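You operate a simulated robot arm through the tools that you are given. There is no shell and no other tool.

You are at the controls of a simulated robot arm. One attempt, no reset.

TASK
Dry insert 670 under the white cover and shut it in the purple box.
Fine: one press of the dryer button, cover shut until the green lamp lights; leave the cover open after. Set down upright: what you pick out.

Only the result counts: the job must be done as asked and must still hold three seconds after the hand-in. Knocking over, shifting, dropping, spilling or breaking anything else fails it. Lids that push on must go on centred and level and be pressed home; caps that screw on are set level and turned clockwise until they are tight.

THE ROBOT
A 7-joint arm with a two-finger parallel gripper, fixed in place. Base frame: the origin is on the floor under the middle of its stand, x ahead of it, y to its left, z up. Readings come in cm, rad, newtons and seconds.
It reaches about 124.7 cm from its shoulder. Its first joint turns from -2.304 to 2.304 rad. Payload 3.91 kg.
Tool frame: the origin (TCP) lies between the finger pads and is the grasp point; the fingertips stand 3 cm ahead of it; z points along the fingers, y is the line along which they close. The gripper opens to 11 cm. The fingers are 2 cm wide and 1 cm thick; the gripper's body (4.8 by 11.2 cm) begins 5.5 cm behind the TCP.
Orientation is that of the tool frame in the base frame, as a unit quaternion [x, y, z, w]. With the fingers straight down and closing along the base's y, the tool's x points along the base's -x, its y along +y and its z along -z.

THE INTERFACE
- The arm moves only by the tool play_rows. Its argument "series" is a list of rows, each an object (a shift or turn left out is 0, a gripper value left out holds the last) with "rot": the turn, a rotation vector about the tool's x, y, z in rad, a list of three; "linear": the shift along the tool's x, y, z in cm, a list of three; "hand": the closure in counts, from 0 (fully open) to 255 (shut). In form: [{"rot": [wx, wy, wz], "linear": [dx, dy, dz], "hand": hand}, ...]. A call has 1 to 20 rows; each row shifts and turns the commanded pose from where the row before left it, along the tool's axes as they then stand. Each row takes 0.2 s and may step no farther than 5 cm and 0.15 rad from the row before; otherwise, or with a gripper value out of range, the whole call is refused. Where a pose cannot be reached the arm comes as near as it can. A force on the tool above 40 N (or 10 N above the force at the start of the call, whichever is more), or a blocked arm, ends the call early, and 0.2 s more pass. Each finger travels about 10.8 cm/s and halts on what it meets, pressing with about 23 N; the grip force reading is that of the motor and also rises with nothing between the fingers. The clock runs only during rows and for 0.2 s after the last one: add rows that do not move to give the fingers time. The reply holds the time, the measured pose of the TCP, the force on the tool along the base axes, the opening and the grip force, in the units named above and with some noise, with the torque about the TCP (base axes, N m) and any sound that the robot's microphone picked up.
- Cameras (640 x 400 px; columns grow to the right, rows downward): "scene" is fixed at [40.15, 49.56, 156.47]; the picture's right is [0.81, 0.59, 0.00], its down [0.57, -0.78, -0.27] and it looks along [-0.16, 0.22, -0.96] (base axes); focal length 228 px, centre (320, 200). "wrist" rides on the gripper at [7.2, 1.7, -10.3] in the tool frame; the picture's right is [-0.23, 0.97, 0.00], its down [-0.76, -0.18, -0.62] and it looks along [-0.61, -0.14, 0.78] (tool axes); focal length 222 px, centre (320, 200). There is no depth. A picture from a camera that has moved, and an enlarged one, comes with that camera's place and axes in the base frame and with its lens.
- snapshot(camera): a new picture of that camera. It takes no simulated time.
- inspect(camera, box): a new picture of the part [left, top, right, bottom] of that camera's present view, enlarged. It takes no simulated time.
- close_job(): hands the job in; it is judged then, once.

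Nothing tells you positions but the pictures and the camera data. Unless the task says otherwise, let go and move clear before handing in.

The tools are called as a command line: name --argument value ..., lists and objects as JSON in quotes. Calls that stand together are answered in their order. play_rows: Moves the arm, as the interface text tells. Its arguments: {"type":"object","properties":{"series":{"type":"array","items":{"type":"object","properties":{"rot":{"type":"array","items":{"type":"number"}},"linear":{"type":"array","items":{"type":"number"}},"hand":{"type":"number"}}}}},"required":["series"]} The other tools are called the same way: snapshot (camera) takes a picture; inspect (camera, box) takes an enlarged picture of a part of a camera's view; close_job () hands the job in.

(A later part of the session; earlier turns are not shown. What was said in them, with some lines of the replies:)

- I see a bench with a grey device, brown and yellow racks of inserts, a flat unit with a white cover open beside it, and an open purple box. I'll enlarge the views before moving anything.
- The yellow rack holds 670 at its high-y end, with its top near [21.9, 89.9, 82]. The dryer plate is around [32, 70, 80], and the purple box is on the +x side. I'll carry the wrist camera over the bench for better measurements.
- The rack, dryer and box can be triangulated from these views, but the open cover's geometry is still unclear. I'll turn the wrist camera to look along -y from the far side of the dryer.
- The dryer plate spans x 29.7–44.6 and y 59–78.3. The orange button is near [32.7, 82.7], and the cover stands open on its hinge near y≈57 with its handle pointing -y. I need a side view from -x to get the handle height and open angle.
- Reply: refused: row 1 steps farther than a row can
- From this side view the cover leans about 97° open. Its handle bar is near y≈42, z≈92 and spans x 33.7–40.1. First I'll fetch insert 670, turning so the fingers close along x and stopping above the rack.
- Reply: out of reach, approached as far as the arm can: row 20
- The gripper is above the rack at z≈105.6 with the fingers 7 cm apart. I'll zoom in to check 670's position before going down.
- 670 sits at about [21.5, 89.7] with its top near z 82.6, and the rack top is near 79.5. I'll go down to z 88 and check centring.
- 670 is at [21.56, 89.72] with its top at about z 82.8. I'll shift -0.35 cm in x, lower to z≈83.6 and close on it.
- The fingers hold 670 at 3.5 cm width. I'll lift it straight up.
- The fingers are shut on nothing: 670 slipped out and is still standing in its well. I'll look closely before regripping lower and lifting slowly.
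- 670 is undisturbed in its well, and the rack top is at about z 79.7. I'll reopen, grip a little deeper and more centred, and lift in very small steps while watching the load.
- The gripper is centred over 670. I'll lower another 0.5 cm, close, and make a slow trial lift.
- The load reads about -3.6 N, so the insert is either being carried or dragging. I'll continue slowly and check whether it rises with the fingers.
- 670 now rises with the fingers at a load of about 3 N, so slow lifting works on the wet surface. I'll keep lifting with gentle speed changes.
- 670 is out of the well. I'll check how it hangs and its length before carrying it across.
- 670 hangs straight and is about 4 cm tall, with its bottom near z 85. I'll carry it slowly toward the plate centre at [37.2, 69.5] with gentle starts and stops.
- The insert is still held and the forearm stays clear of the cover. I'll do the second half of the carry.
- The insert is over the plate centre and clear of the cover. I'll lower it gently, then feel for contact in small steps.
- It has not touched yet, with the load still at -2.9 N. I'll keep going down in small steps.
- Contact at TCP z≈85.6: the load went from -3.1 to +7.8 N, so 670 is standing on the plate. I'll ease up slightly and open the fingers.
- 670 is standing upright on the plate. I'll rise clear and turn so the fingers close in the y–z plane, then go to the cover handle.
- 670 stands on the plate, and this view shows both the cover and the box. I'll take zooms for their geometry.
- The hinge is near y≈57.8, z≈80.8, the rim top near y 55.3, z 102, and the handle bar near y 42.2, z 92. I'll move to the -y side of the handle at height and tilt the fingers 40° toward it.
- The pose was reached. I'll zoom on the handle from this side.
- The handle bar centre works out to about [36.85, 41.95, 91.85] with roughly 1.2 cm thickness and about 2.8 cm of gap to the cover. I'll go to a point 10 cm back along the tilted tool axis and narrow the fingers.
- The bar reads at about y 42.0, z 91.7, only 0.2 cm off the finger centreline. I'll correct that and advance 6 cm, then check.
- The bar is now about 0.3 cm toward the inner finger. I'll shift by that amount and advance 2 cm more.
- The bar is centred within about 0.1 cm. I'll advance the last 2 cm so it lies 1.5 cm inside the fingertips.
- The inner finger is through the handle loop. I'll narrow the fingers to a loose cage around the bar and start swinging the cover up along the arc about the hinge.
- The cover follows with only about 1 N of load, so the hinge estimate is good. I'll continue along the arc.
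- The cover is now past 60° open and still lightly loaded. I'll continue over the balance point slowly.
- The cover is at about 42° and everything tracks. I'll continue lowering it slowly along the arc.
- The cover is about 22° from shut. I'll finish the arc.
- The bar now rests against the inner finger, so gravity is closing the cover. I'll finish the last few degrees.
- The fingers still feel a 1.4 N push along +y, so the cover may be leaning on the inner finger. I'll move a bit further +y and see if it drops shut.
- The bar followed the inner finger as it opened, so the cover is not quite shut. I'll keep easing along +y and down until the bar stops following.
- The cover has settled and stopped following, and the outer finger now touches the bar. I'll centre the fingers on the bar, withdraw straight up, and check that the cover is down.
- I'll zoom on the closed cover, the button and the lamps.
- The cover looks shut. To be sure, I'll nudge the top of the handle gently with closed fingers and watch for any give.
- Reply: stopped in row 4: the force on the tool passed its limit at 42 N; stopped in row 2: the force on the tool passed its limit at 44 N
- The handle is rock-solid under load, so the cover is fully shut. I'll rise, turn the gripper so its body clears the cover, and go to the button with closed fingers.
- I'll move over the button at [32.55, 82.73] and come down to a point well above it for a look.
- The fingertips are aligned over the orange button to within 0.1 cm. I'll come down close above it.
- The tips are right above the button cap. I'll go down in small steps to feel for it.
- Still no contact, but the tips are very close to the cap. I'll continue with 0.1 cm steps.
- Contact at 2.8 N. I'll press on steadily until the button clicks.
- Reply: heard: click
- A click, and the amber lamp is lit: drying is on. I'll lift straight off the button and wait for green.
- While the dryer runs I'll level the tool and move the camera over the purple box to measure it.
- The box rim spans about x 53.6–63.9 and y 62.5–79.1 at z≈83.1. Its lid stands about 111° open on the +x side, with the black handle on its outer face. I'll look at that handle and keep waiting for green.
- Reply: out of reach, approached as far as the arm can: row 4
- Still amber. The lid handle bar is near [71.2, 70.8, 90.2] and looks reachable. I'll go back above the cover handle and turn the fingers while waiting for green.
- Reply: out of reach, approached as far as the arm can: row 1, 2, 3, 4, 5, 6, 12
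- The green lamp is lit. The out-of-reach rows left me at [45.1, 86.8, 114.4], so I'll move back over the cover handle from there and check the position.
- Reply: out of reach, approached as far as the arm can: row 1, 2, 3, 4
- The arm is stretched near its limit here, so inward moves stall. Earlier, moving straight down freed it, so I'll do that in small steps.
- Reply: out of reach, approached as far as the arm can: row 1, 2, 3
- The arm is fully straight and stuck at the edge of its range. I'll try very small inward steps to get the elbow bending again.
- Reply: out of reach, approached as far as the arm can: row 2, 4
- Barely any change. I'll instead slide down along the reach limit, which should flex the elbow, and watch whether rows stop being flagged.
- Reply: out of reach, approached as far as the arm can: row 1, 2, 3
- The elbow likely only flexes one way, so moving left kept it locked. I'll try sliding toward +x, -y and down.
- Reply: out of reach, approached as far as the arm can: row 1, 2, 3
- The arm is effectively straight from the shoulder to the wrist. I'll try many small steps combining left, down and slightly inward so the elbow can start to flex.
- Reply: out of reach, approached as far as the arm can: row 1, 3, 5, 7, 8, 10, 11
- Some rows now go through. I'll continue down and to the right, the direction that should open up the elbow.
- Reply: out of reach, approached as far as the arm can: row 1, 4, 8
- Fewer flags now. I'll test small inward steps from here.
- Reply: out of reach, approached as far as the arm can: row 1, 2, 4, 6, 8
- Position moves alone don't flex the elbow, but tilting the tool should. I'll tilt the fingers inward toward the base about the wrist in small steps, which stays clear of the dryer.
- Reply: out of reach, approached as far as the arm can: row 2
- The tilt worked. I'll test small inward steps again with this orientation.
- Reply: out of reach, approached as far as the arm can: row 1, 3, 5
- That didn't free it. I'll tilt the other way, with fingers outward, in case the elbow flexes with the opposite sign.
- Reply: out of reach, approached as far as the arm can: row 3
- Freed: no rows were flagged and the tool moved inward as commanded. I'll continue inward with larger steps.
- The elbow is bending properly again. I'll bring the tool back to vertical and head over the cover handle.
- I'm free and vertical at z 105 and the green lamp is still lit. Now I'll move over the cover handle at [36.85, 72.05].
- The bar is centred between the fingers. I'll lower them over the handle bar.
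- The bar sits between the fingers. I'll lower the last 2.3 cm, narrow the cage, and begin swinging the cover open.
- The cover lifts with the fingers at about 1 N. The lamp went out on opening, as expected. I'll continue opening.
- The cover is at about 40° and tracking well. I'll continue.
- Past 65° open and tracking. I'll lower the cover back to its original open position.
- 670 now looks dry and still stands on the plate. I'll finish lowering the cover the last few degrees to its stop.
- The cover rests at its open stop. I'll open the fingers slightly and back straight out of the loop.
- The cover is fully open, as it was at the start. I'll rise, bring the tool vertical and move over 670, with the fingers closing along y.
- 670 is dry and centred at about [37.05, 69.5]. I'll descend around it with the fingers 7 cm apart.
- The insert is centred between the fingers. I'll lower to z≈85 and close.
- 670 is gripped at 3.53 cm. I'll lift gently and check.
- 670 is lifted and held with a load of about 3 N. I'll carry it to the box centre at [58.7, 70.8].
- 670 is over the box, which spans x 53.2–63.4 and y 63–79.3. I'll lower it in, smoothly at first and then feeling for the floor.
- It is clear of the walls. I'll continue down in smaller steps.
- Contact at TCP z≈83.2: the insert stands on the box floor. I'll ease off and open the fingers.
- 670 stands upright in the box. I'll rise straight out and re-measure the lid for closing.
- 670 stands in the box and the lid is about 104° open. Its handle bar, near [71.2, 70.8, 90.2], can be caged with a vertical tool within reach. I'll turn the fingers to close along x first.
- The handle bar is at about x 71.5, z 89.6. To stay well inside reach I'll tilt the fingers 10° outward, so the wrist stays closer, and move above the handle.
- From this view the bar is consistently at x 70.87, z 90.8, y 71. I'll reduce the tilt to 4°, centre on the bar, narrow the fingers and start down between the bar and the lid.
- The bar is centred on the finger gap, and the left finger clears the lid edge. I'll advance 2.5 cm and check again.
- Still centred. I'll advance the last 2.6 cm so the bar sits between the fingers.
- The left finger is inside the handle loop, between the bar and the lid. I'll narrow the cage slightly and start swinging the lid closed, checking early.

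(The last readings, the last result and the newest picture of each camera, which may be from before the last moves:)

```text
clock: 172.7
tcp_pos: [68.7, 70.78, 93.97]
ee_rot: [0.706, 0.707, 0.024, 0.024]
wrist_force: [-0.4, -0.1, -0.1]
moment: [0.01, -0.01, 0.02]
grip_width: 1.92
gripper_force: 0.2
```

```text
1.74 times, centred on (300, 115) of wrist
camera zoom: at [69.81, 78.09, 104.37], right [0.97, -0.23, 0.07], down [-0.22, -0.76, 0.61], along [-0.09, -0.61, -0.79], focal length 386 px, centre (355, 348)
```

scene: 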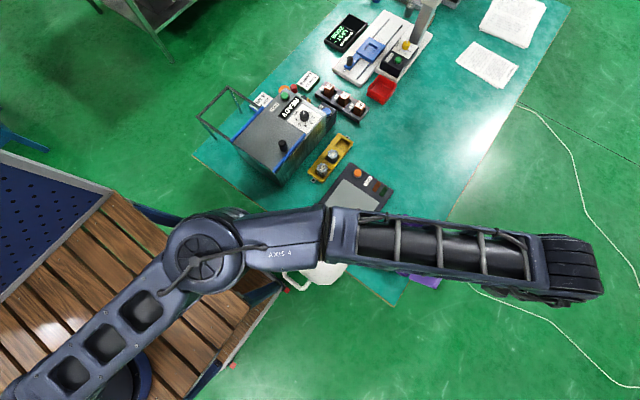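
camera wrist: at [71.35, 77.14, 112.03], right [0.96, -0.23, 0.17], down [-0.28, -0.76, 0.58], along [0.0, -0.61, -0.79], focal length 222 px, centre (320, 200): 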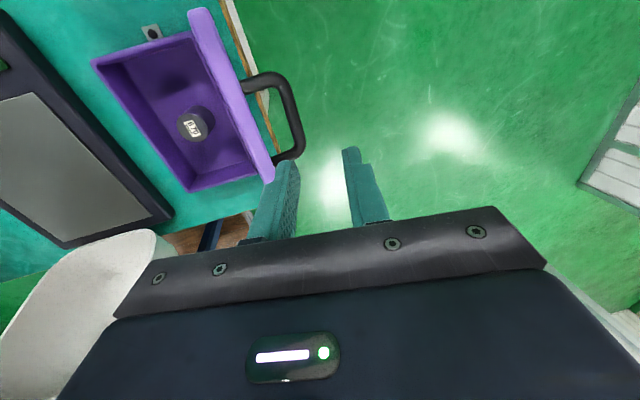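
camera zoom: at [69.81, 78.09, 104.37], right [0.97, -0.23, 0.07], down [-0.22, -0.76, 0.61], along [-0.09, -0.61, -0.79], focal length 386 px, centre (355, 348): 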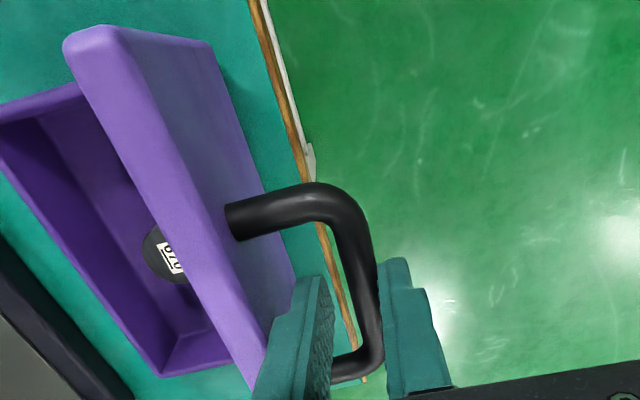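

The lid follows and is near vertical, with almost no load. I'll continue along the arc.

play_rows --series '[{"linear": [0, -0.394, -0.218]}, {"linear": [0, -0.394, -0.218]}, {"linear": [0, -0.411, -0.183]}, {"linear": [0, -0.411, -0.183]}, {"linear": [0, -0.426, -0.147]}, {"linear": [0, -0.425, -0.146]}, {"linear": [0, -0.436, -0.108]}, {"linear": [0, -0.436, -0.109]}, {}]'

inspect --camera "wrist" --box '[180, 0, 420, 230]'

```text
clock: 174.7
tcp_pos: [65.28, 70.61, 95.14]
ee_rot: [0.707, 0.706, 0.024, 0.024]
wrist_force: [-0.9, -0.8, -0.1]
moment: [-0.01, 0.0, 0.02]
grip_width: 1.92
gripper_force: 0.5
```

```text
1.74 times, centred on (300, 115) of wrist
camera zoom: at [66.36, 77.86, 105.55], right [0.97, -0.23, 0.07], down [-0.22, -0.76, 0.61], along [-0.09, -0.61, -0.79], focal length 386 px, centre (355, 348)
```

zoom: 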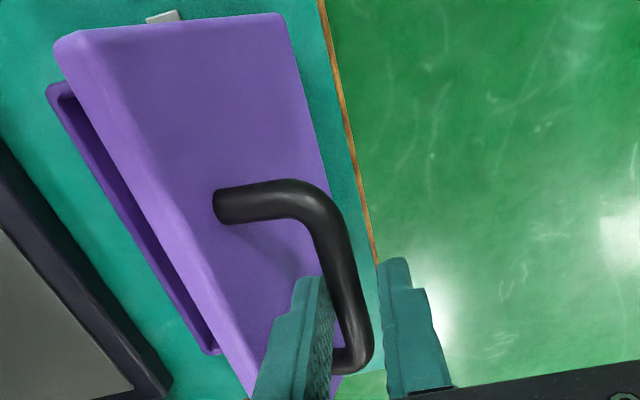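

The lid is past vertical and leaning gently on the inner finger. I'll lower it along the arc.

play_rows --series '[{"linear": [0, -0.444, -0.07]}, {"linear": [0, -0.444, -0.07]}, {"linear": [0, -0.449, -0.032]}, {"linear": [0, -0.449, -0.031]}, {"linear": [0, -0.45, 0.007]}, {"linear": [0, -0.449, 0.008]}, {"linear": [0, -0.447, 0.047]}, {"linear": [0, -0.447, 0.047]}, {"linear": [0, -0.442, 0.086]}, {"linear": [0, -0.441, 0.086]}, {}]'

inspect --camera "wrist" --box '[180, 0, 420, 230]'

```text
clock: 177.1
tcp_pos: [60.9, 70.67, 94.62]
ee_rot: [0.707, 0.706, 0.025, 0.024]
wrist_force: [0.0, -0.7, 0.2]
moment: [-0.01, 0.02, -0.01]
grip_width: 1.92
gripper_force: 0.4
```

```text
1.74 times, centred on (300, 115) of wrist
camera zoom: at [61.83, 77.94, 105.01], right [0.97, -0.23, 0.07], down [-0.22, -0.76, 0.61], along [-0.09, -0.61, -0.79], focal length 386 px, centre (355, 348)
```

zoom: 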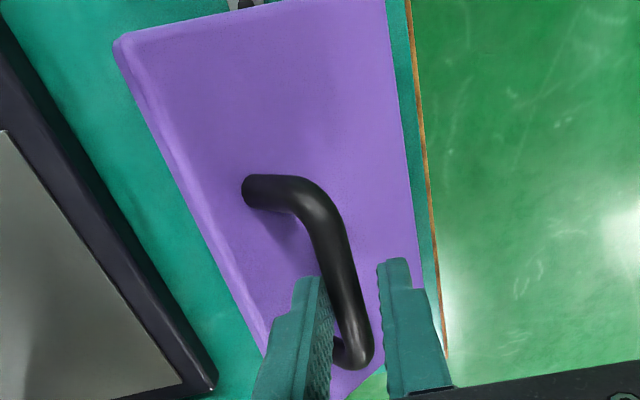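

Continuing to lower the lid.

play_rows --series '[{"linear": [0, -0.432, 0.124]}, {"linear": [0, -0.432, 0.124]}, {"linear": [0, -0.42, 0.161]}, {"linear": [0, -0.421, 0.161]}, {"linear": [0, -0.404, 0.197]}, {"linear": [0, -0.404, 0.198]}, {"linear": [0, -0.386, 0.231]}, {"linear": [0, -0.386, 0.231]}, {"linear": [0, -0.364, 0.265]}, {"linear": [0, -0.363, 0.265]}, {}]'

inspect --camera "wrist" --box '[180, 0, 420, 230]'

inspect --camera "scene" --box '[345, 190, 495, 310]'

```text
clock: 179.5
tcp_pos: [57.06, 70.83, 92.41]
ee_rot: [0.707, 0.706, 0.024, 0.024]
wrist_force: [-0.8, 0.0, -0.6]
moment: [0.04, 0.01, -0.02]
grip_width: 1.96
gripper_force: 0.6
```

```text
1.74 times, centred on (300, 115) of wrist
camera zoom: at [58.05, 78.11, 102.82], right [0.97, -0.23, 0.07], down [-0.22, -0.76, 0.61], along [-0.09, -0.61, -0.79], focal length 386 px, centre (355, 348)
```

zoom: 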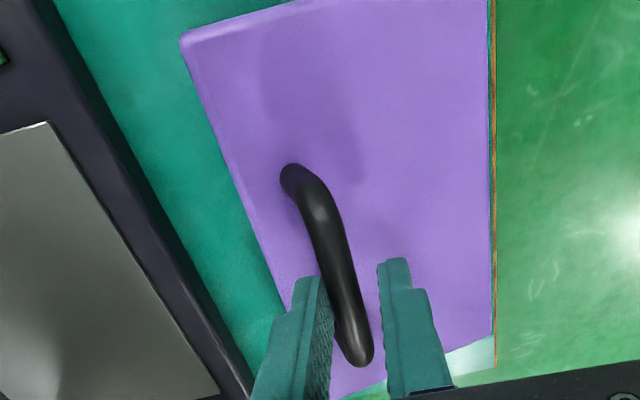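

```text
3.33 times, centred on (420, 250) of scene
camera zoom: at [40.15, 49.56, 156.47], right [0.81, 0.59, 0.0], down [0.57, -0.78, -0.27], along [-0.16, 0.22, -0.96], focal length 760 px, centre (-13, 33)
```

zoom: 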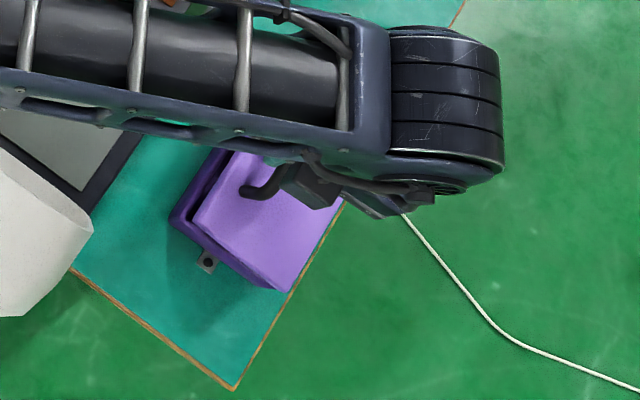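

Nearly down. I'll finish the last steps and watch whether the bar stops following.

play_rows --series '[{"linear": [0, -0.34, 0.295]}, {"linear": [0, -0.339, 0.295]}, {"linear": [0, -0.313, 0.323]}, {"linear": [0, -0.313, 0.323]}, {"linear": [0, -0.283, 0.35]}, {"linear": [0, -0.282, 0.35]}, {}]'

inspect --camera "wrist" --box '[180, 0, 420, 230]'

inspect --camera "scene" --box '[345, 190, 495, 310]'

```text
clock: 181.1
tcp_pos: [55.25, 70.75, 90.33]
ee_rot: [0.707, 0.707, 0.023, 0.024]
wrist_force: [-0.2, 0.2, -0.5]
moment: [0.02, 0.01, 0.0]
grip_width: 1.91
gripper_force: 0.0
```

```text
1.74 times, centred on (300, 115) of wrist
camera zoom: at [56.23, 78.06, 100.82], right [0.97, -0.23, 0.07], down [-0.22, -0.76, 0.61], along [-0.09, -0.61, -0.79], focal length 386 px, centre (355, 348)
```

zoom: 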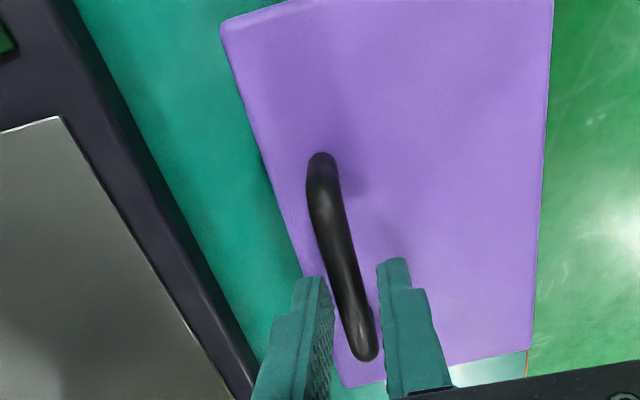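

```text
3.33 times, centred on (420, 250) of scene
camera zoom: at [40.15, 49.56, 156.47], right [0.81, 0.59, 0.0], down [0.57, -0.78, -0.27], along [-0.16, 0.22, -0.96], focal length 760 px, centre (-13, 33)
```

zoom: 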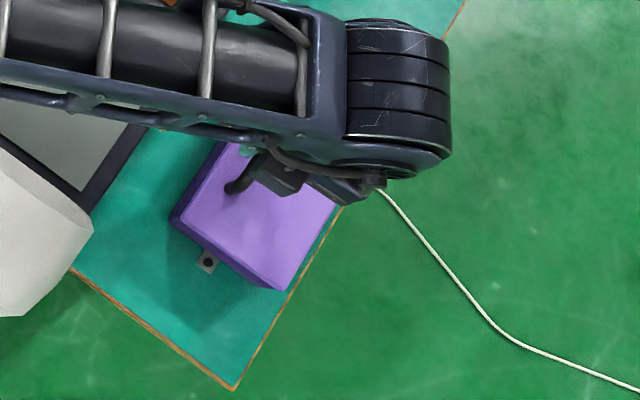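

The lid looks down and the bar hangs free between the fingers. I'll withdraw straight up and inspect the closure.

play_rows --series '[{"hand": 200}, {"linear": [0, 0, -1.5]}, {"linear": [0, 0, -3]}, {"linear": [0, 0, -4]}, {"linear": [0, -2, -4]}, {"rot": [0.07, 0, 0]}, {}]'

snapshot --camera "wrist"

inspect --camera "wrist" --box '[240, 0, 480, 190]'

inspect --camera "scene" --box '[345, 190, 495, 310]'

```text
clock: 182.7
tcp_pos: [52.38, 70.92, 102.77]
ee_rot: [0.707, 0.707, 0.0, 0.0]
wrist_force: [0.0, -0.1, 0.3]
moment: [0.0, -0.03, -0.02]
grip_width: 2.36
gripper_force: 0.0
```

```text
taken
camera wrist: at [54.19, 78.19, 113.11], right [0.97, -0.23, 0.0], down [-0.18, -0.76, 0.62], along [-0.14, -0.61, -0.78], focal length 222 px, centre (320, 200)
```

wrist: 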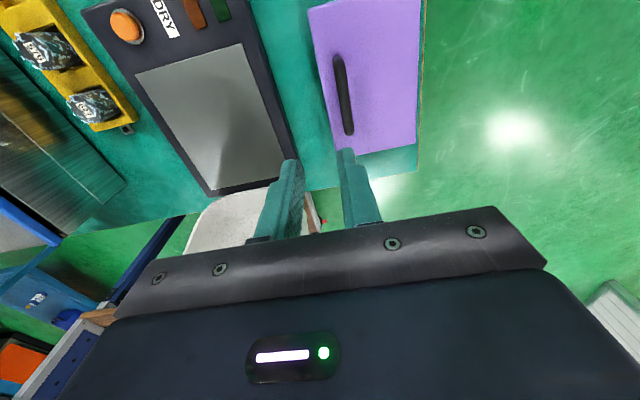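

```text
2.11 times, centred on (360, 95) of wrist
camera zoom: at [54.19, 78.19, 113.11], right [0.97, -0.23, 0.0], down [-0.18, -0.76, 0.62], along [-0.14, -0.61, -0.78], focal length 468 px, centre (236, 421)
```

zoom: 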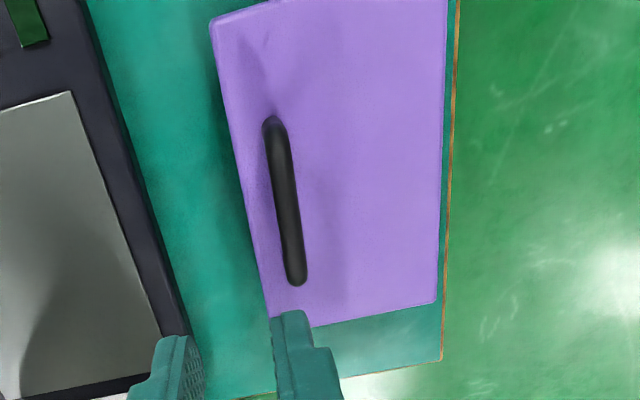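

```text
3.33 times, centred on (420, 250) of scene
camera zoom: at [40.15, 49.56, 156.47], right [0.81, 0.59, 0.0], down [0.57, -0.78, -0.27], along [-0.16, 0.22, -0.96], focal length 760 px, centre (-13, 33)
```

zoom: 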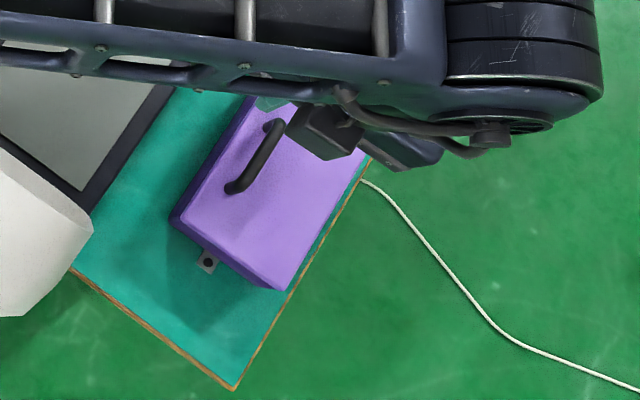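

The lid is down. I'll press it lightly near the front, beside the handle, with closed fingers to make sure it is home.

play_rows --series '[{"hand": 255}, {"linear": [-2.7, 2.5, 0]}, {"linear": [-2.7, 2.6, 0]}, {"linear": [0, 0, 4]}, {"linear": [0, 0, 4]}, {"linear": [0, 0, 3]}, {"linear": [0, 0, 1.5]}, {}]'

inspect --camera "wrist" --box '[200, 0, 480, 225]'

```text
clock: 184.5
tcp_pos: [57.35, 65.54, 90.12]
ee_rot: [0.707, 0.707, -0.001, -0.001]
wrist_force: [0.2, 0.6, 0.4]
moment: [0.02, 0.02, 0.02]
grip_width: 0.02
gripper_force: 23.1
```

```text
1.78 times, centred on (340, 112) of wrist
camera zoom: at [59.09, 72.81, 100.41], right [0.97, -0.23, 0.0], down [-0.18, -0.76, 0.62], along [-0.14, -0.61, -0.78], focal length 395 px, centre (284, 356)
```

zoom: 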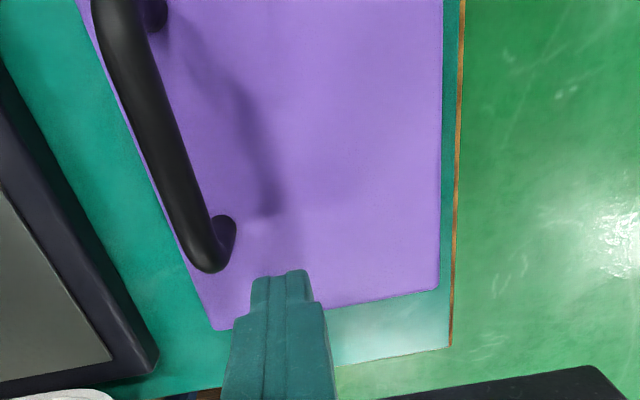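

play_rows --series '[{"linear": [0, 0, 0.3]}, {"linear": [0, 0, 0.3]}, {"linear": [0, 0, 0.3]}, {"linear": [0, 0, 0.3]}, {"linear": [0, 0, 0.3]}, {}]'

play_rows --series '[{"linear": [0, 0, 0.12]}, {"linear": [0, 0, 0.12]}, {}]'

```text
clock: 185.9
tcp_pos: [57.46, 65.39, 88.57]
ee_rot: [0.707, 0.707, 0.0, -0.001]
wrist_force: [-0.3, -0.4, -0.3]
moment: [-0.03, 0.01, 0.0]
grip_width: 0.0
gripper_force: 23.0
```

```text
clock: 186.7
tcp_pos: [57.45, 65.31, 88.39]
ee_rot: [0.707, 0.707, -0.001, -0.001]
wrist_force: [0.0, 0.1, 0.4]
moment: [-0.01, 0.0, -0.01]
grip_width: 0.0
gripper_force: 22.9
```

play_rows --series '[{"linear": [0, 0, 0.12]}, {"linear": [0, 0, 0.12]}, {}]'

```text
clock: 187.5
tcp_pos: [57.46, 65.28, 88.15]
ee_rot: [0.707, 0.708, 0.0, -0.001]
wrist_force: [0.6, 0.0, 0.5]
moment: [0.0, 0.01, -0.01]
grip_width: 0.0
gripper_force: 23.1
```

play_rows --series '[{"linear": [0, 0, 0.12]}, {"linear": [0, 0, 0.12]}, {}]'

```text
clock: 188.3
tcp_pos: [57.53, 65.3, 87.83]
ee_rot: [0.707, 0.707, -0.001, 0.0]
wrist_force: [-0.1, -0.4, 0.0]
moment: [0.02, 0.01, 0.01]
grip_width: 0.01
gripper_force: 23.0
```

play_rows --series '[{"linear": [0, 0, 0.1]}, {"linear": [0, 0, 0.1]}, {}]'

```text
clock: 189.1
tcp_pos: [57.45, 65.38, 87.87]
ee_rot: [0.707, 0.707, -0.001, -0.001]
wrist_force: [0.6, -0.5, 0.4]
moment: [0.0, -0.01, -0.02]
grip_width: 0.0
gripper_force: 23.1
```

play_rows --series '[{"linear": [0, 0, 0.1]}, {"linear": [0, 0, 0.1]}, {}]'

inspect --camera "wrist" --box '[200, 0, 480, 225]'

```text
clock: 189.9
tcp_pos: [57.47, 65.44, 87.65]
ee_rot: [0.707, 0.707, -0.001, 0.0]
wrist_force: [-0.6, 0.0, -0.8]
moment: [-0.03, 0.01, -0.01]
grip_width: 0.0
gripper_force: 22.6
```

```text
1.78 times, centred on (340, 112) of wrist
camera zoom: at [59.22, 72.63, 97.89], right [0.97, -0.23, 0.0], down [-0.18, -0.76, 0.62], along [-0.14, -0.61, -0.78], focal length 395 px, centre (284, 356)
```

zoom: 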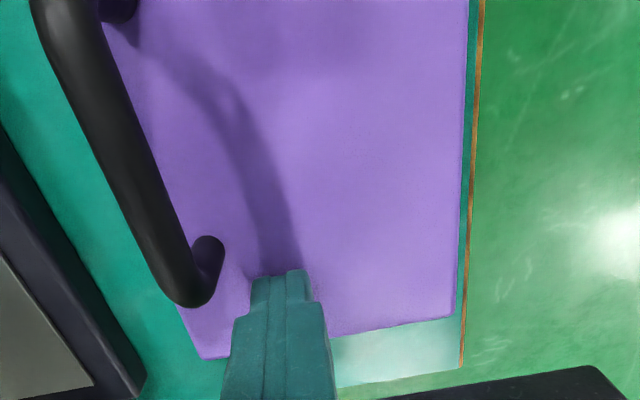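

The fingertip shadow is almost closed, so contact is near. I'll continue.

play_rows --series '[{"linear": [0, 0, 0.1]}, {"linear": [0, 0, 0.1]}, {}]'

```text
clock: 190.7
tcp_pos: [57.46, 65.32, 87.52]
ee_rot: [0.707, 0.707, 0.001, -0.001]
wrist_force: [2.4, 6.1, 14.2]
moment: [0.14, -0.1, 0.08]
grip_width: 0.0
gripper_force: 23.0
```

Firm contact at lid height 84.5 under 14 N with no give, so the lid is home. I'll rise clear and take a final look.

play_rows --series '[{"linear": [0, 0, -1]}, {"linear": [0, 0, -3]}, {"linear": [0, 0, -4]}, {"linear": [0, 0, -4]}, {"linear": [0, 0, -4]}, {"linear": [0, -4, -3]}, {"linear": [0, -4, 0]}, {"linear": [0, -4, 0]}, {"linear": [0, -4, 0]}, {"linear": [0, -4, 0]}, {"linear": [0, -4, 0]}, {}]'

snapshot --camera "scene"

snapshot --camera "wrist"

```text
clock: 193.3
tcp_pos: [33.52, 65.21, 106.56]
ee_rot: [0.708, 0.707, -0.001, 0.0]
wrist_force: [0.4, 0.7, -0.4]
moment: [0.01, 0.05, -0.02]
grip_width: 0.0
gripper_force: 23.4
```

```text
taken
```

scene: 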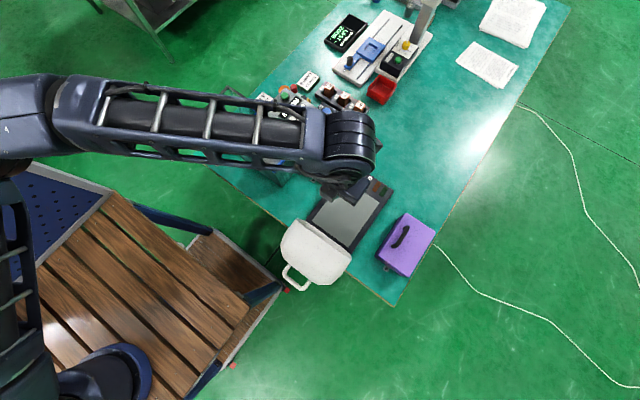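

```text
taken
camera wrist: at [35.21, 72.43, 116.79], right [0.97, -0.23, 0.0], down [-0.18, -0.76, 0.62], along [-0.14, -0.61, -0.78], focal length 222 px, centre (320, 200)
```

wrist: 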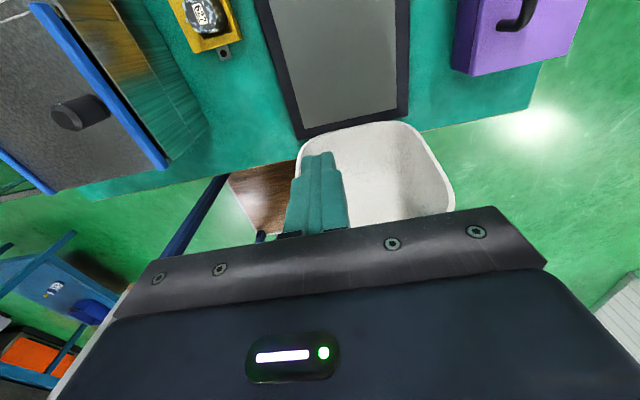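

The box is shut and the cover is open. I'll move up and away so I can check the whole bench.

play_rows --series '[{"linear": [0, 0, -4]}, {"linear": [0, -3, -4]}, {"linear": [0, -4, -2]}, {"linear": [0, -4, 0]}, {"linear": [-2, -4, 0]}, {"linear": [-3, -3, 0]}, {}]'

snapshot --camera "scene"

inspect --camera "scene" --box '[260, 120, 470, 300]'

snapshot --camera "wrist"

```text
clock: 194.9
tcp_pos: [15.49, 60.19, 116.49]
ee_rot: [0.707, 0.707, -0.001, 0.0]
wrist_force: [0.1, -0.2, 1.4]
moment: [0.01, 0.02, 0.02]
grip_width: 0.01
gripper_force: 23.2
```

```text
taken
```

scene: 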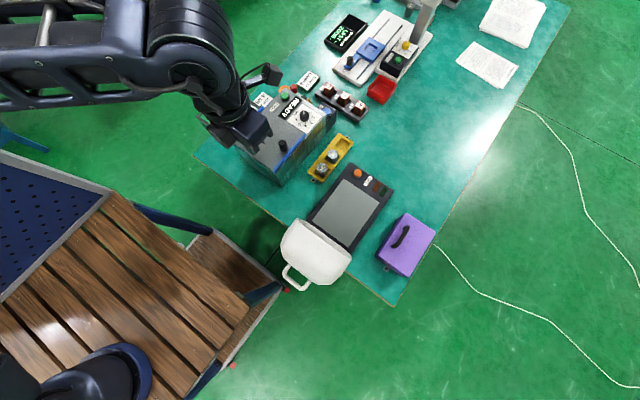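

```text
2.22 times, centred on (365, 210) of scene
camera zoom: at [40.15, 49.56, 156.47], right [0.81, 0.59, 0.0], down [0.57, -0.78, -0.27], along [-0.16, 0.22, -0.96], focal length 507 px, centre (220, 178)
```

zoom: 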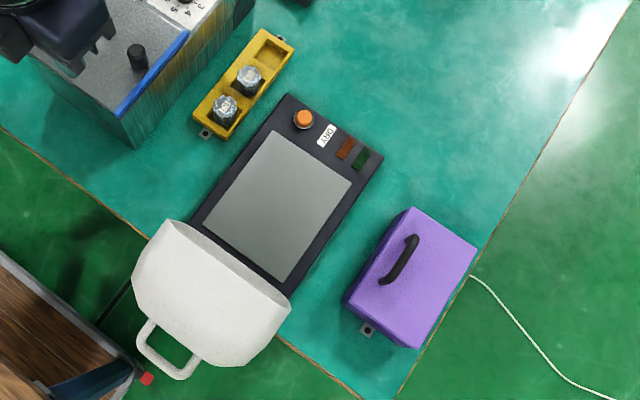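

```text
taken
camera wrist: at [17.27, 67.37, 126.79], right [0.97, -0.23, 0.0], down [-0.18, -0.76, 0.62], along [-0.14, -0.61, -0.78], focal length 222 px, centre (320, 200)
```

wrist: 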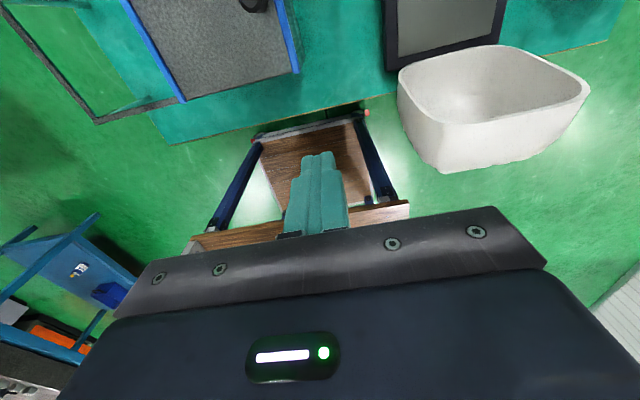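

The bench checks out: 670 is shut in the purple box, the white cover is open, 576 and 627 are still in the rack, and nothing else has moved. The gripper is empty and clear, so I'm handing in.

close_job

```text
The job is handed in.
```

The job is handed in. Insert 670 was dried under the white cover and is now standing upright in the purple box with the lid shut.

- **Drying:** I pressed the dryer button once, heard it click, and kept the cover shut until the green lamp lit. 670 came out visibly dry.
- **Cover:** It is back in its original open position.
- **Box lid:** It is closed and held firm when I pressed on it with about 14 N.
- **Everything else:** In the final pictures nothing else had moved. 576 and 627 are still in their rack.

- **First pickup slipped:** The wet insert slid out of the fingers on the first lift. It stayed standing in its rack well, and a slower lift worked.
- **Arm at its reach limit:** While waiting for the lamp, the arm got stuck at full stretch and needed several small moves to free it. It touched nothing during this.
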